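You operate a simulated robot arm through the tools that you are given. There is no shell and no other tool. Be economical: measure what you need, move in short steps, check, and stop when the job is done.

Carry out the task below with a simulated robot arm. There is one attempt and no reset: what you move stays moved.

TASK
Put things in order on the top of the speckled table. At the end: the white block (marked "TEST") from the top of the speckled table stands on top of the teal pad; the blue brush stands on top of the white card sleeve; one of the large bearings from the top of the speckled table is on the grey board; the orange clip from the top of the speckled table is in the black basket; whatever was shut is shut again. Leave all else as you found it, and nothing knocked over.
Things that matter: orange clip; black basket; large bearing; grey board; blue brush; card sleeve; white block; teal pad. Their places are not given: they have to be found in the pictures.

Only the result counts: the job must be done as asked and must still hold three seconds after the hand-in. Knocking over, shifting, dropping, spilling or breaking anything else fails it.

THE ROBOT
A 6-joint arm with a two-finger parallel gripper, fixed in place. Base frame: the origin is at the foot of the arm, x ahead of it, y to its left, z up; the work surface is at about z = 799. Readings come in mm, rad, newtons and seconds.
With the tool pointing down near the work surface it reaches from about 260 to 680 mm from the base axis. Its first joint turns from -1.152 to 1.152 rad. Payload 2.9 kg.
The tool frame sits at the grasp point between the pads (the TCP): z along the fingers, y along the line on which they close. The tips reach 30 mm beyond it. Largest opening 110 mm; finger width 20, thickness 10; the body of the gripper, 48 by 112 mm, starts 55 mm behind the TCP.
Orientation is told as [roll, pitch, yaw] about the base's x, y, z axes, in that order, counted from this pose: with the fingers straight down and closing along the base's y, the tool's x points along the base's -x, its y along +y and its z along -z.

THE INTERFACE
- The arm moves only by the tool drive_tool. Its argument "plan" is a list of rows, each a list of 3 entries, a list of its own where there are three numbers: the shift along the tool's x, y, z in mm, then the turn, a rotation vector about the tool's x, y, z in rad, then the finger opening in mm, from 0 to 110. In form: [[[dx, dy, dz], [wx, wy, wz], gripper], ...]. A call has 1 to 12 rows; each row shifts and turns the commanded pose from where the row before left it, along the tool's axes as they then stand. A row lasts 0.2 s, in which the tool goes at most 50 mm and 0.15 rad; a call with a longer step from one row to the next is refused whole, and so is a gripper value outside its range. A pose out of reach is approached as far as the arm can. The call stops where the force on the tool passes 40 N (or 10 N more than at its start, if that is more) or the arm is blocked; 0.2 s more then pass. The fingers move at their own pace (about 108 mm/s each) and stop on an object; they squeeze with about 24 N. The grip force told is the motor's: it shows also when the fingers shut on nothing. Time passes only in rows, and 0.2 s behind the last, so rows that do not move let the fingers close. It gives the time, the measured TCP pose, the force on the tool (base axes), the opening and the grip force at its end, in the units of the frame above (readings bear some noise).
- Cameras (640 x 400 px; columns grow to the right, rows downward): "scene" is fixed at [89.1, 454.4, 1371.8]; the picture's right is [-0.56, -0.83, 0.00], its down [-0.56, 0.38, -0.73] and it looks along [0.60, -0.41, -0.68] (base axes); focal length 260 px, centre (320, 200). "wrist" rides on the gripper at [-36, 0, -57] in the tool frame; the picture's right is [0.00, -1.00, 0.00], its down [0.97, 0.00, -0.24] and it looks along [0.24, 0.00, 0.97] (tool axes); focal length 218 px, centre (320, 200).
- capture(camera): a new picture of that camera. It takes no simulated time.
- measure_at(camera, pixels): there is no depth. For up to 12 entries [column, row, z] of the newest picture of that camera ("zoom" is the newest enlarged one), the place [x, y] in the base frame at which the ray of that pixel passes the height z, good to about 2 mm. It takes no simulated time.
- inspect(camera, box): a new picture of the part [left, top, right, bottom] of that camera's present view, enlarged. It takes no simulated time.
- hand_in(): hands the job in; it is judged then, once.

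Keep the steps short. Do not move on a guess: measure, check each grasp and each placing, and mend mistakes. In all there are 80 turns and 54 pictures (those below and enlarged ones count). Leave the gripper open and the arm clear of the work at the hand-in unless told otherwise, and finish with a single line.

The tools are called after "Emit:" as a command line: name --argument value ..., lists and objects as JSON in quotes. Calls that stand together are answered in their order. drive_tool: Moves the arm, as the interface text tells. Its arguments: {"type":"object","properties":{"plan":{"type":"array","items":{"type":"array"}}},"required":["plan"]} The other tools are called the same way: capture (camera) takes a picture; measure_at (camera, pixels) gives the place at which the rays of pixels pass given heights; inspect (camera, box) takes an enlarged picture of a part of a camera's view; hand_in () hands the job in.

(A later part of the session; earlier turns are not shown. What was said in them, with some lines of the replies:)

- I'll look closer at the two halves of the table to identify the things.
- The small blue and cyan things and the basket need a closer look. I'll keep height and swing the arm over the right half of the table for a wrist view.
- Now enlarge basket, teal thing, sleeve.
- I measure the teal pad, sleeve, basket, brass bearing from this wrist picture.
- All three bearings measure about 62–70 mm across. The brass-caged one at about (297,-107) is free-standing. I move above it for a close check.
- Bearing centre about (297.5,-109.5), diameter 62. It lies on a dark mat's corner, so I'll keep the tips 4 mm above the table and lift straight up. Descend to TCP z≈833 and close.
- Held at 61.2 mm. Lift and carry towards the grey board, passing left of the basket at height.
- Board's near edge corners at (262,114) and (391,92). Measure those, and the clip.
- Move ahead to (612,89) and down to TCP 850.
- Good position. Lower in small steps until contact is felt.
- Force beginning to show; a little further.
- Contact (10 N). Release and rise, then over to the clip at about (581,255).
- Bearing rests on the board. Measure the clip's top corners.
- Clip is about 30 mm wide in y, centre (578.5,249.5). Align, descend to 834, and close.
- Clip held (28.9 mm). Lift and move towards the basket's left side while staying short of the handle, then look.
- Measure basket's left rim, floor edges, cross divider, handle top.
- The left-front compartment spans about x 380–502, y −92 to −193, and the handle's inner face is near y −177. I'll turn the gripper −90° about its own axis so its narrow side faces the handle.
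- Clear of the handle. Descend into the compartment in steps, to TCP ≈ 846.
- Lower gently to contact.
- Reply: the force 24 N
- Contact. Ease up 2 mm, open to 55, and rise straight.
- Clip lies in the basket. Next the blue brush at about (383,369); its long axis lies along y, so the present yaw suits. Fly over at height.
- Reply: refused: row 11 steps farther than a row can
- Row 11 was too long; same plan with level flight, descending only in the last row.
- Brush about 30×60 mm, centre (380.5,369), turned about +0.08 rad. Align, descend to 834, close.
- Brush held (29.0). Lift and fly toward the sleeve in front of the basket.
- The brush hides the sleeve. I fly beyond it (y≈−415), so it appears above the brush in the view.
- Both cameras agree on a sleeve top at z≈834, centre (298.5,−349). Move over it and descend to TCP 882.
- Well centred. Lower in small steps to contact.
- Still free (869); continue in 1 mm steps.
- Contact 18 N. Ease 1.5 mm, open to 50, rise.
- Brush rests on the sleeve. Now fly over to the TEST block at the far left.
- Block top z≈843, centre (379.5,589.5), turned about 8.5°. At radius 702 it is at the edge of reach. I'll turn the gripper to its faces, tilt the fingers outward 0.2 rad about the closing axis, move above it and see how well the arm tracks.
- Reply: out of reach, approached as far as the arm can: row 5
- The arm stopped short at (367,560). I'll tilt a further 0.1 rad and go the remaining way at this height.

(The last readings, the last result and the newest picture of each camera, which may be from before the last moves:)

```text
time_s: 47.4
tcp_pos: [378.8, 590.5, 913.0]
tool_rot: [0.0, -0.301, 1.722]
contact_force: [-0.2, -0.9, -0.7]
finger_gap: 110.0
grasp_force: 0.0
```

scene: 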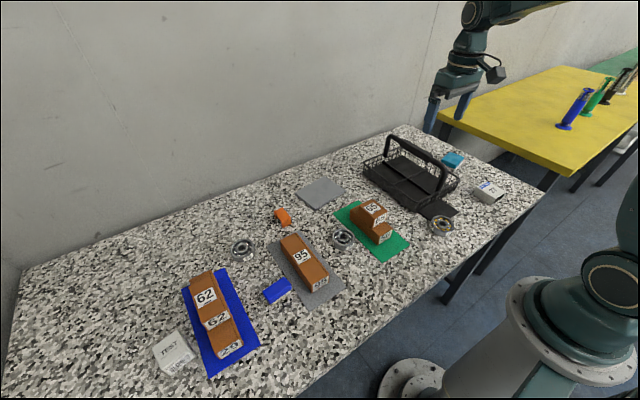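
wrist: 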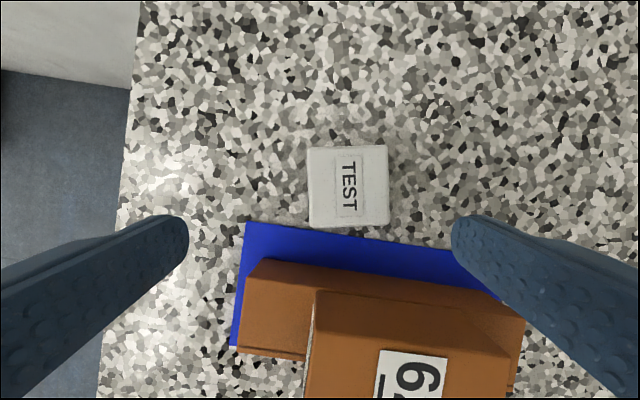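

Reached (378.8,590.5). Descend vertically along the tilted axes to TCP ≈ 840.

Emit:
drive_tool --plan '[[[8.9, 0, 28.6], [0, 0, 0], 100], [[8.6, 0, 27.7], [0, 0, 0], 90], [[4.1, 0, 13.4], [0, 0, 0], 85], [[0, 0, 0], [0, 0, 0], 85]]'

Emit:
capture --camera "wrist"

Emit:
inspect --camera "scene" --box '[120, 270, 280, 390]'

```text
time_s: 48.4
tcp_pos: [378.8, 590.6, 841.1]
tool_rot: [0.0, -0.3, 1.72]
contact_force: [-0.6, -0.3, 0.4]
finger_gap: 85.1
grasp_force: 0.0
```

```text
17 pictures are left
```

wrist: 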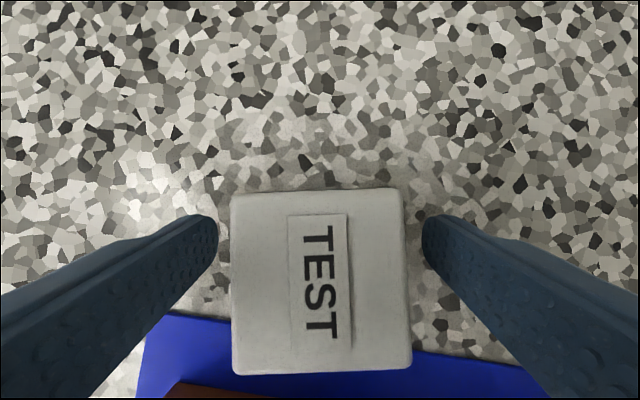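

```text
3.33 times, centred on (200, 330) of scene
```

zoom: 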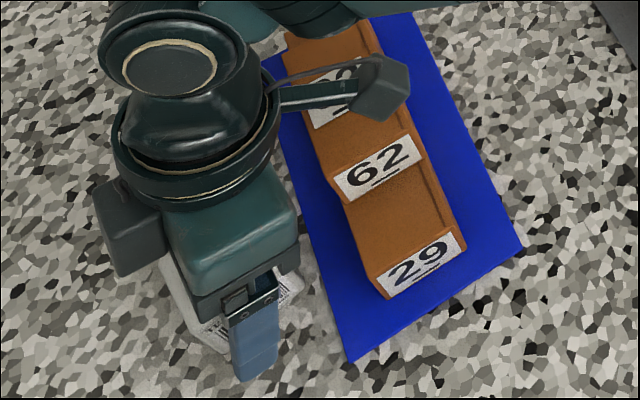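

Block sits centred between the fingers. Close.

Emit:
drive_tool --plan '[[[0, 0, 0], [0, 0, 0], 40], [[0, 0, 0], [0, 0, 0], 40], [[0, 0, 0], [0, 0, 0], 40]]'

```text
time_s: 49.2
tcp_pos: [379.7, 590.7, 841.3]
tool_rot: [0.002, -0.3, 1.721]
contact_force: [0.5, 1.6, 0.0]
finger_gap: 49.5
grasp_force: 23.6
```

Held (49.5). Lift straight, then rise while drawing in toward −x to stay within reach.

Emit:
drive_tool --plan '[[[-5.9, 0, -19.1], [0, 0, 0], 40], [[-7.7, 0, -24.8], [0, 0, 0], 40], [[-7.7, 0, -24.8], [0, 0, 0], 40], [[-10.9, 29.7, -20.2], [0, 0, 0], 40], [[-10.9, 29.7, -20.2], [0, 0, 0], 40], [[-8.1, 0, -26.3], [0, 0, 0], 40], [[-8.1, 0, -26.3], [0, 0, 0], 40], [[0, 0, 0], [0, 0, 0], 40]]'

Emit:
capture --camera "scene"

```text
time_s: 51.0
tcp_pos: [321.9, 590.7, 1014.9]
tool_rot: [0.001, -0.299, 1.72]
contact_force: [0.0, 0.0, -1.0]
finger_gap: 49.9
grasp_force: 23.9
```

```text
15 pictures are left
```

scene: 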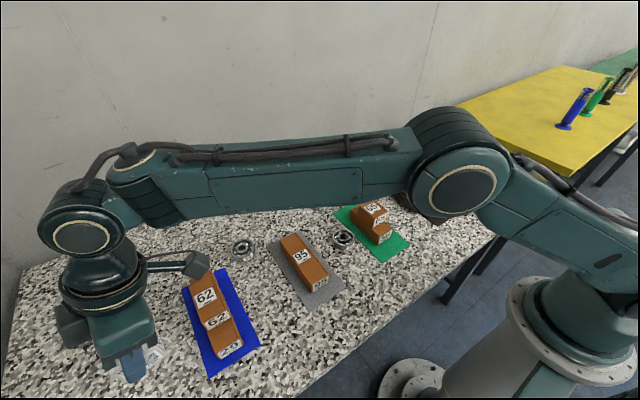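

Block held level, all clear. Fly level toward the middle (y≈0).

Emit:
drive_tool --plan '[[[46.6, 4.8, -14.45], [0, 0, 0], 40], [[46.6, 4.8, -14.45], [0, 0, 0], 40], [[46.6, 4.8, -14.45], [0, 0, 0], 40], [[46.6, 4.8, -14.45], [0, 0, 0], 40], [[46.6, 4.8, -14.45], [0, 0, 0], 40], [[46.6, 4.8, -14.45], [0, 0, 0], 40], [[46.6, 4.8, -14.45], [0, 0, 0], 40], [[46.6, 4.8, -14.45], [0, 0, 0], 40], [[46.6, 4.8, -14.45], [0, 0, 0], 40], [[46.6, 4.8, -14.45], [0, 0, 0], 40], [[46.6, 4.8, -14.45], [0, 0, 0], 40], [[46.6, 4.8, -14.45], [0, 0, 0], 40]]'

Emit:
drive_tool --plan '[[[0, 0, 0], [0.0414, 0, 0.1342], 40], [[0, 0, 0], [0.0414, 0, 0.1342], 40], [[0, 0, 0], [0.0414, 0, 0.1342], 40], [[0, 0, 0], [0.0414, 0, 0.1342], 40], [[0, 0, 0], [0.0414, 0, 0.1342], 40], [[0, 0, 0], [0.0414, 0, 0.1342], 40], [[0, 0, 0], [0.0414, 0, 0.1342], 40], [[0, 0, 0], [0.0414, 0, 0.1342], 40], [[0, 0, 0], [0.0414, 0, 0.1342], 40], [[0, 0, 0], [0.0414, 0, 0.1342], 40], [[0, 0, 0], [0.0414, 0, 0.1342], 40], [[0, 0, 0], [0, 0, 0], 40]]'

```text
time_s: 53.6
tcp_pos: [351.2, 3.5, 1013.8]
tool_rot: [0.0, -0.3, 1.722]
contact_force: [-0.6, -0.5, -1.7]
finger_gap: 49.7
grasp_force: 23.4
```

```text
time_s: 56.2
tcp_pos: [348.3, 3.6, 1013.2]
tool_rot: [0.001, -0.297, 0.172]
contact_force: [-0.6, 0.6, -2.6]
finger_gap: 49.8
grasp_force: 23.2
```

Level and turned (yaw 0.172). Fly to (410,−410), slightly higher over the basket handle, and view the pad.

Emit:
drive_tool --plan '[[[0.5, 0, -17.1], [0, 0, 0], 40], [[0.5, -46.4, 0], [0, 0, 0], 40], [[0.5, -46.4, 0], [0, 0, 0], 40], [[0.5, -46.4, 0], [0, 0, 0], 40], [[0.5, -46.4, 0], [0, 0, 0], 40], [[0.5, -46.4, 0], [0, 0, 0], 40], [[0.5, -46.4, 0], [0, 0, 0], 40], [[0.5, -46.4, 0], [0, 0, 0], 40], [[0.5, -46.4, 0], [0, 0, 0], 40], [[0.5, -46.4, 0], [0, 0, 0], 40], [[0, 0, 0], [0, 0, 0], 40]]'

Emit:
capture --camera "wrist"

```text
time_s: 58.6
tcp_pos: [412.8, -411.5, 1026.6]
tool_rot: [0.002, -0.297, 0.173]
contact_force: [-0.4, 0.2, -0.8]
finger_gap: 49.8
grasp_force: 23.6
```

```text
14 pictures are left
```

wrist: 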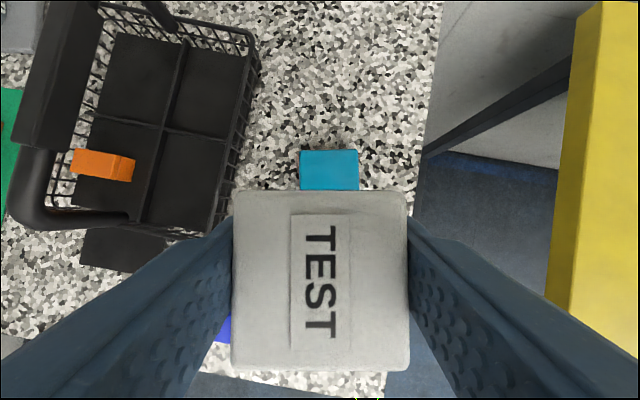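

Emit:
measure_at --camera "wrist" --pixels '[[300, 151, 820], [358, 149, 820], [300, 151, 830], [358, 149, 830], [301, 188, 825], [358, 188, 825]]'

Emit:
inspect --camera "scene" --box '[420, 130, 500, 190]'

Emit:
measure_at --camera "scene" --pixels '[[449.7, 151.9, 820], [464.3, 157, 820], [455.3, 168.9, 820], [440.6, 160.6, 820], [449.7, 151.9, 830], [464.3, 157, 830], [455.3, 168.9, 830], [440.6, 160.6, 830]]'

```text
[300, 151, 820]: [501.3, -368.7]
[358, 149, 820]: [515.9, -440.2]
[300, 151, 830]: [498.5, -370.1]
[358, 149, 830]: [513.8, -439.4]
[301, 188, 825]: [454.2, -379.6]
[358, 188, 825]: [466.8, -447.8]
```

```text
6.67 times, centred on (460, 160) of scene
```

zoom: 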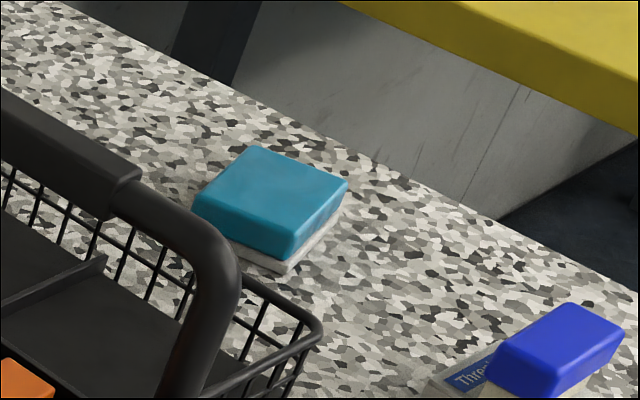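

```text
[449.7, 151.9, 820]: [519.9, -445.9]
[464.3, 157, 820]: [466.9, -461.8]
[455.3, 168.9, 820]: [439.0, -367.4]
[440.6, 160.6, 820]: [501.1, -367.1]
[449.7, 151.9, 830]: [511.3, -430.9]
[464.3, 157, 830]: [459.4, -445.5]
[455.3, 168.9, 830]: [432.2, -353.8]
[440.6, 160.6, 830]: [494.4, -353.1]
```

Pad top z≈824, centre (477.5,−410), block aligned with it. Move over it and descend to TCP ≈ 882.

Emit:
drive_tool --plan '[[[-30.7, -4.8, 9.4], [0, 0, 0], 40], [[-30.7, -4.8, 9.4], [0, 0, 0], 40], [[10.5, 0, 34.4], [0, 0, 0], 40], [[10.5, 0, 34.4], [0, 0, 0], 40], [[10.5, 0, 34.4], [0, 0, 0], 40], [[10.5, 0, 34.4], [0, 0, 0], 40], [[0, 0, 0], [0, 0, 0], 40]]'

Emit:
inspect --camera "scene" --box '[400, 110, 500, 190]'

Emit:
capture --camera "wrist"

```text
time_s: 60.2
tcp_pos: [479.1, -406.1, 882.2]
tool_rot: [0.001, -0.298, 0.176]
contact_force: [0.1, 0.0, -0.7]
finger_gap: 49.5
grasp_force: 23.5
```

```text
5.00 times, centred on (450, 150) of scene
```

zoom: 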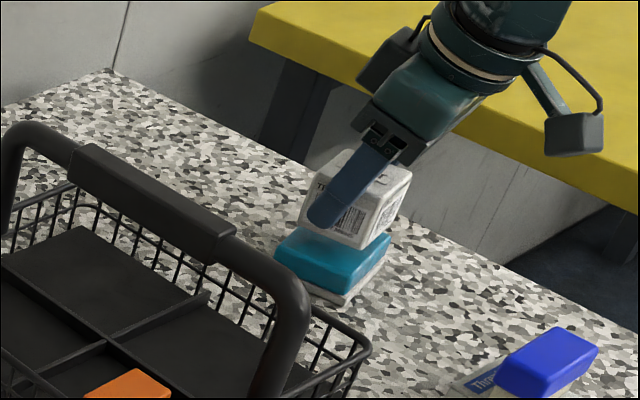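

```text
11 pictures are left
```

wrist: 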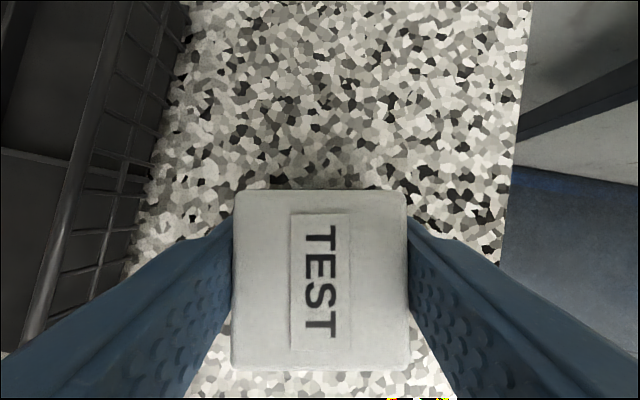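

Nearly aligned; shift 4 mm in −y, then lower in small steps.

Emit:
drive_tool --plan '[[[1.6, -3.7, -0.5], [0, 0, 0], 40], [[1.2, 0, 3.8], [0, 0, 0], 40], [[0.9, 0, 2.9], [0, 0, 0], 40], [[0.6, 0, 1.9], [0, 0, 0], 40], [[0.6, 0, 1.9], [0, 0, 0], 40], [[0, 0, 0], [0, 0, 0], 40]]'

```text
time_s: 61.6
tcp_pos: [477.0, -411.3, 873.0]
tool_rot: [0.002, -0.298, 0.175]
contact_force: [0.6, 0.0, -0.4]
finger_gap: 49.8
grasp_force: 23.7
```

Emit:
drive_tool --plan '[[[0.6, 0, 1.9], [0, 0, 0], 40], [[0.3, 0, 0.95], [0, 0, 0], 40], [[0.3, 0, 0.95], [0, 0, 0], 40], [[0, 0, 0], [0, 0, 0], 40]]'

```text
time_s: 62.6
tcp_pos: [477.4, -411.5, 868.7]
tool_rot: [0.002, -0.298, 0.174]
contact_force: [0.2, -0.6, -0.8]
finger_gap: 49.4
grasp_force: 24.4
```

Emit:
drive_tool --plan '[[[0.3, 0, 0.95], [0, 0, 0], 40], [[0.3, 0, 0.95], [0, 0, 0], 40], [[0, 0, 0], [0, 0, 0], 40]]'

Emit:
inspect --camera "scene" --box '[420, 130, 490, 180]'

```text
time_s: 63.4
tcp_pos: [477.1, -413.0, 867.8]
tool_rot: [0.0, -0.301, 0.175]
contact_force: [-2.5, 2.3, 7.4]
finger_gap: 49.7
grasp_force: 24.0
```

```text
8.00 times, centred on (455, 155) of scene
```

zoom: 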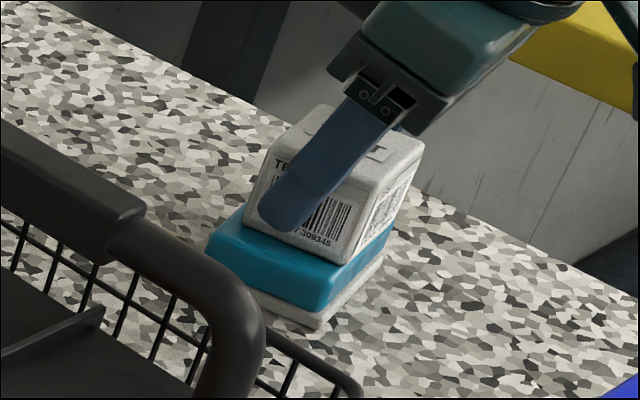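

Seated (7 N). Open and withdraw along the fingers.

Emit:
drive_tool --plan '[[[0, 0, 0], [0, 0, 0], 58], [[0, 0, 0], [0, 0, 0], 80], [[0, 0, 0], [0, 0, 0], 80], [[0, 0, -20], [0, 0, 0], 80], [[0, 0, -40], [0, 0, 0], 80], [[0, 0, -45], [0, 0, 0], 80], [[0, 0, -45], [0, 0, 0], 110], [[0, 0, 0], [0, 0, 0], 110]]'

Emit:
inspect --camera "scene" --box '[420, 110, 530, 210]'

Emit:
capture --camera "wrist"

```text
time_s: 65.2
tcp_pos: [432.6, -418.3, 1010.8]
tool_rot: [0.002, -0.298, 0.175]
contact_force: [-0.7, -0.6, -0.6]
finger_gap: 109.8
grasp_force: 0.1
```

```text
4.00 times, centred on (475, 160) of scene
```

zoom: 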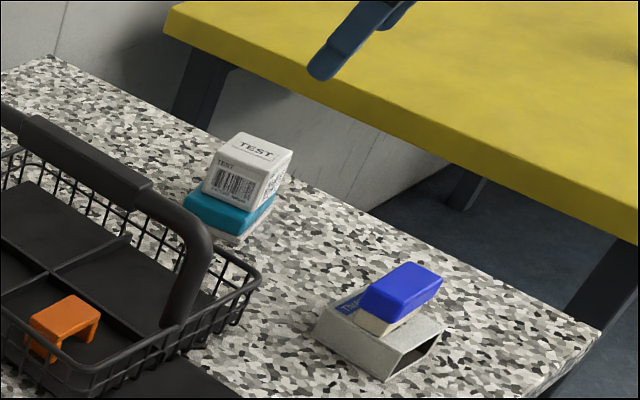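

```text
8 pictures are left
```

wrist: 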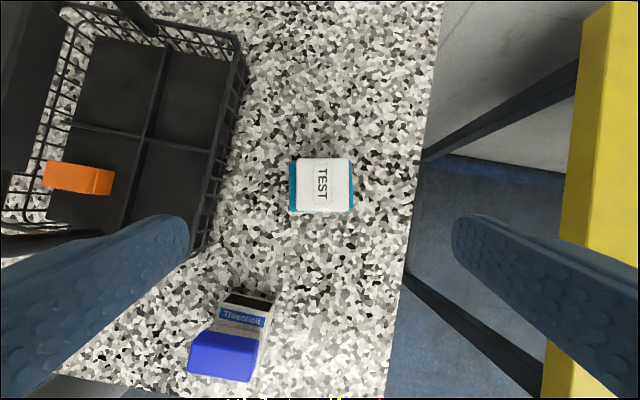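

All four placements look good. Raise the arm clear and take a last overall picture.

Emit:
drive_tool --plan '[[[0, 0, -40], [0, 0, 0], 110], [[0, 0, -40], [0, 0, 0], 110], [[0, 0, 0], [0, 0, 0], 110]]'

Emit:
capture --camera "scene"

```text
time_s: 66.0
tcp_pos: [409.3, -421.2, 1087.3]
tool_rot: [0.002, -0.298, 0.174]
contact_force: [-0.7, -0.1, -0.4]
finger_gap: 110.0
grasp_force: 0.0
```

```text
7 pictures are left
```

scene: 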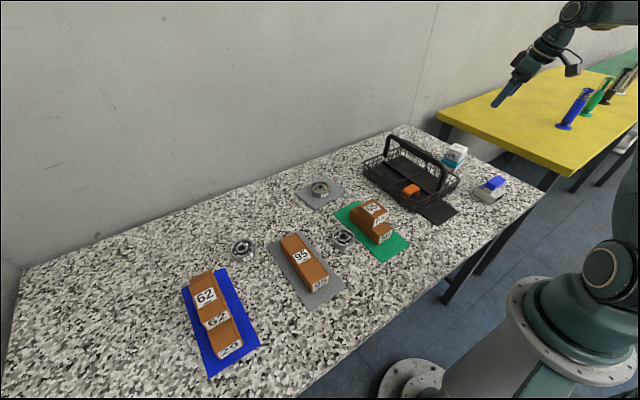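

Everything is in place and nothing else has moved, so I hand in.

Emit:
hand_in

```text
The job is handed in.
```

The TEST block stands on the teal pad, the blue brush on the card sleeve, a large bearing (marked 72) lies on the grey board, and the orange clip is in the black basket; I found nothing shut, the last picture shows nothing else moved, and the job is handed in.
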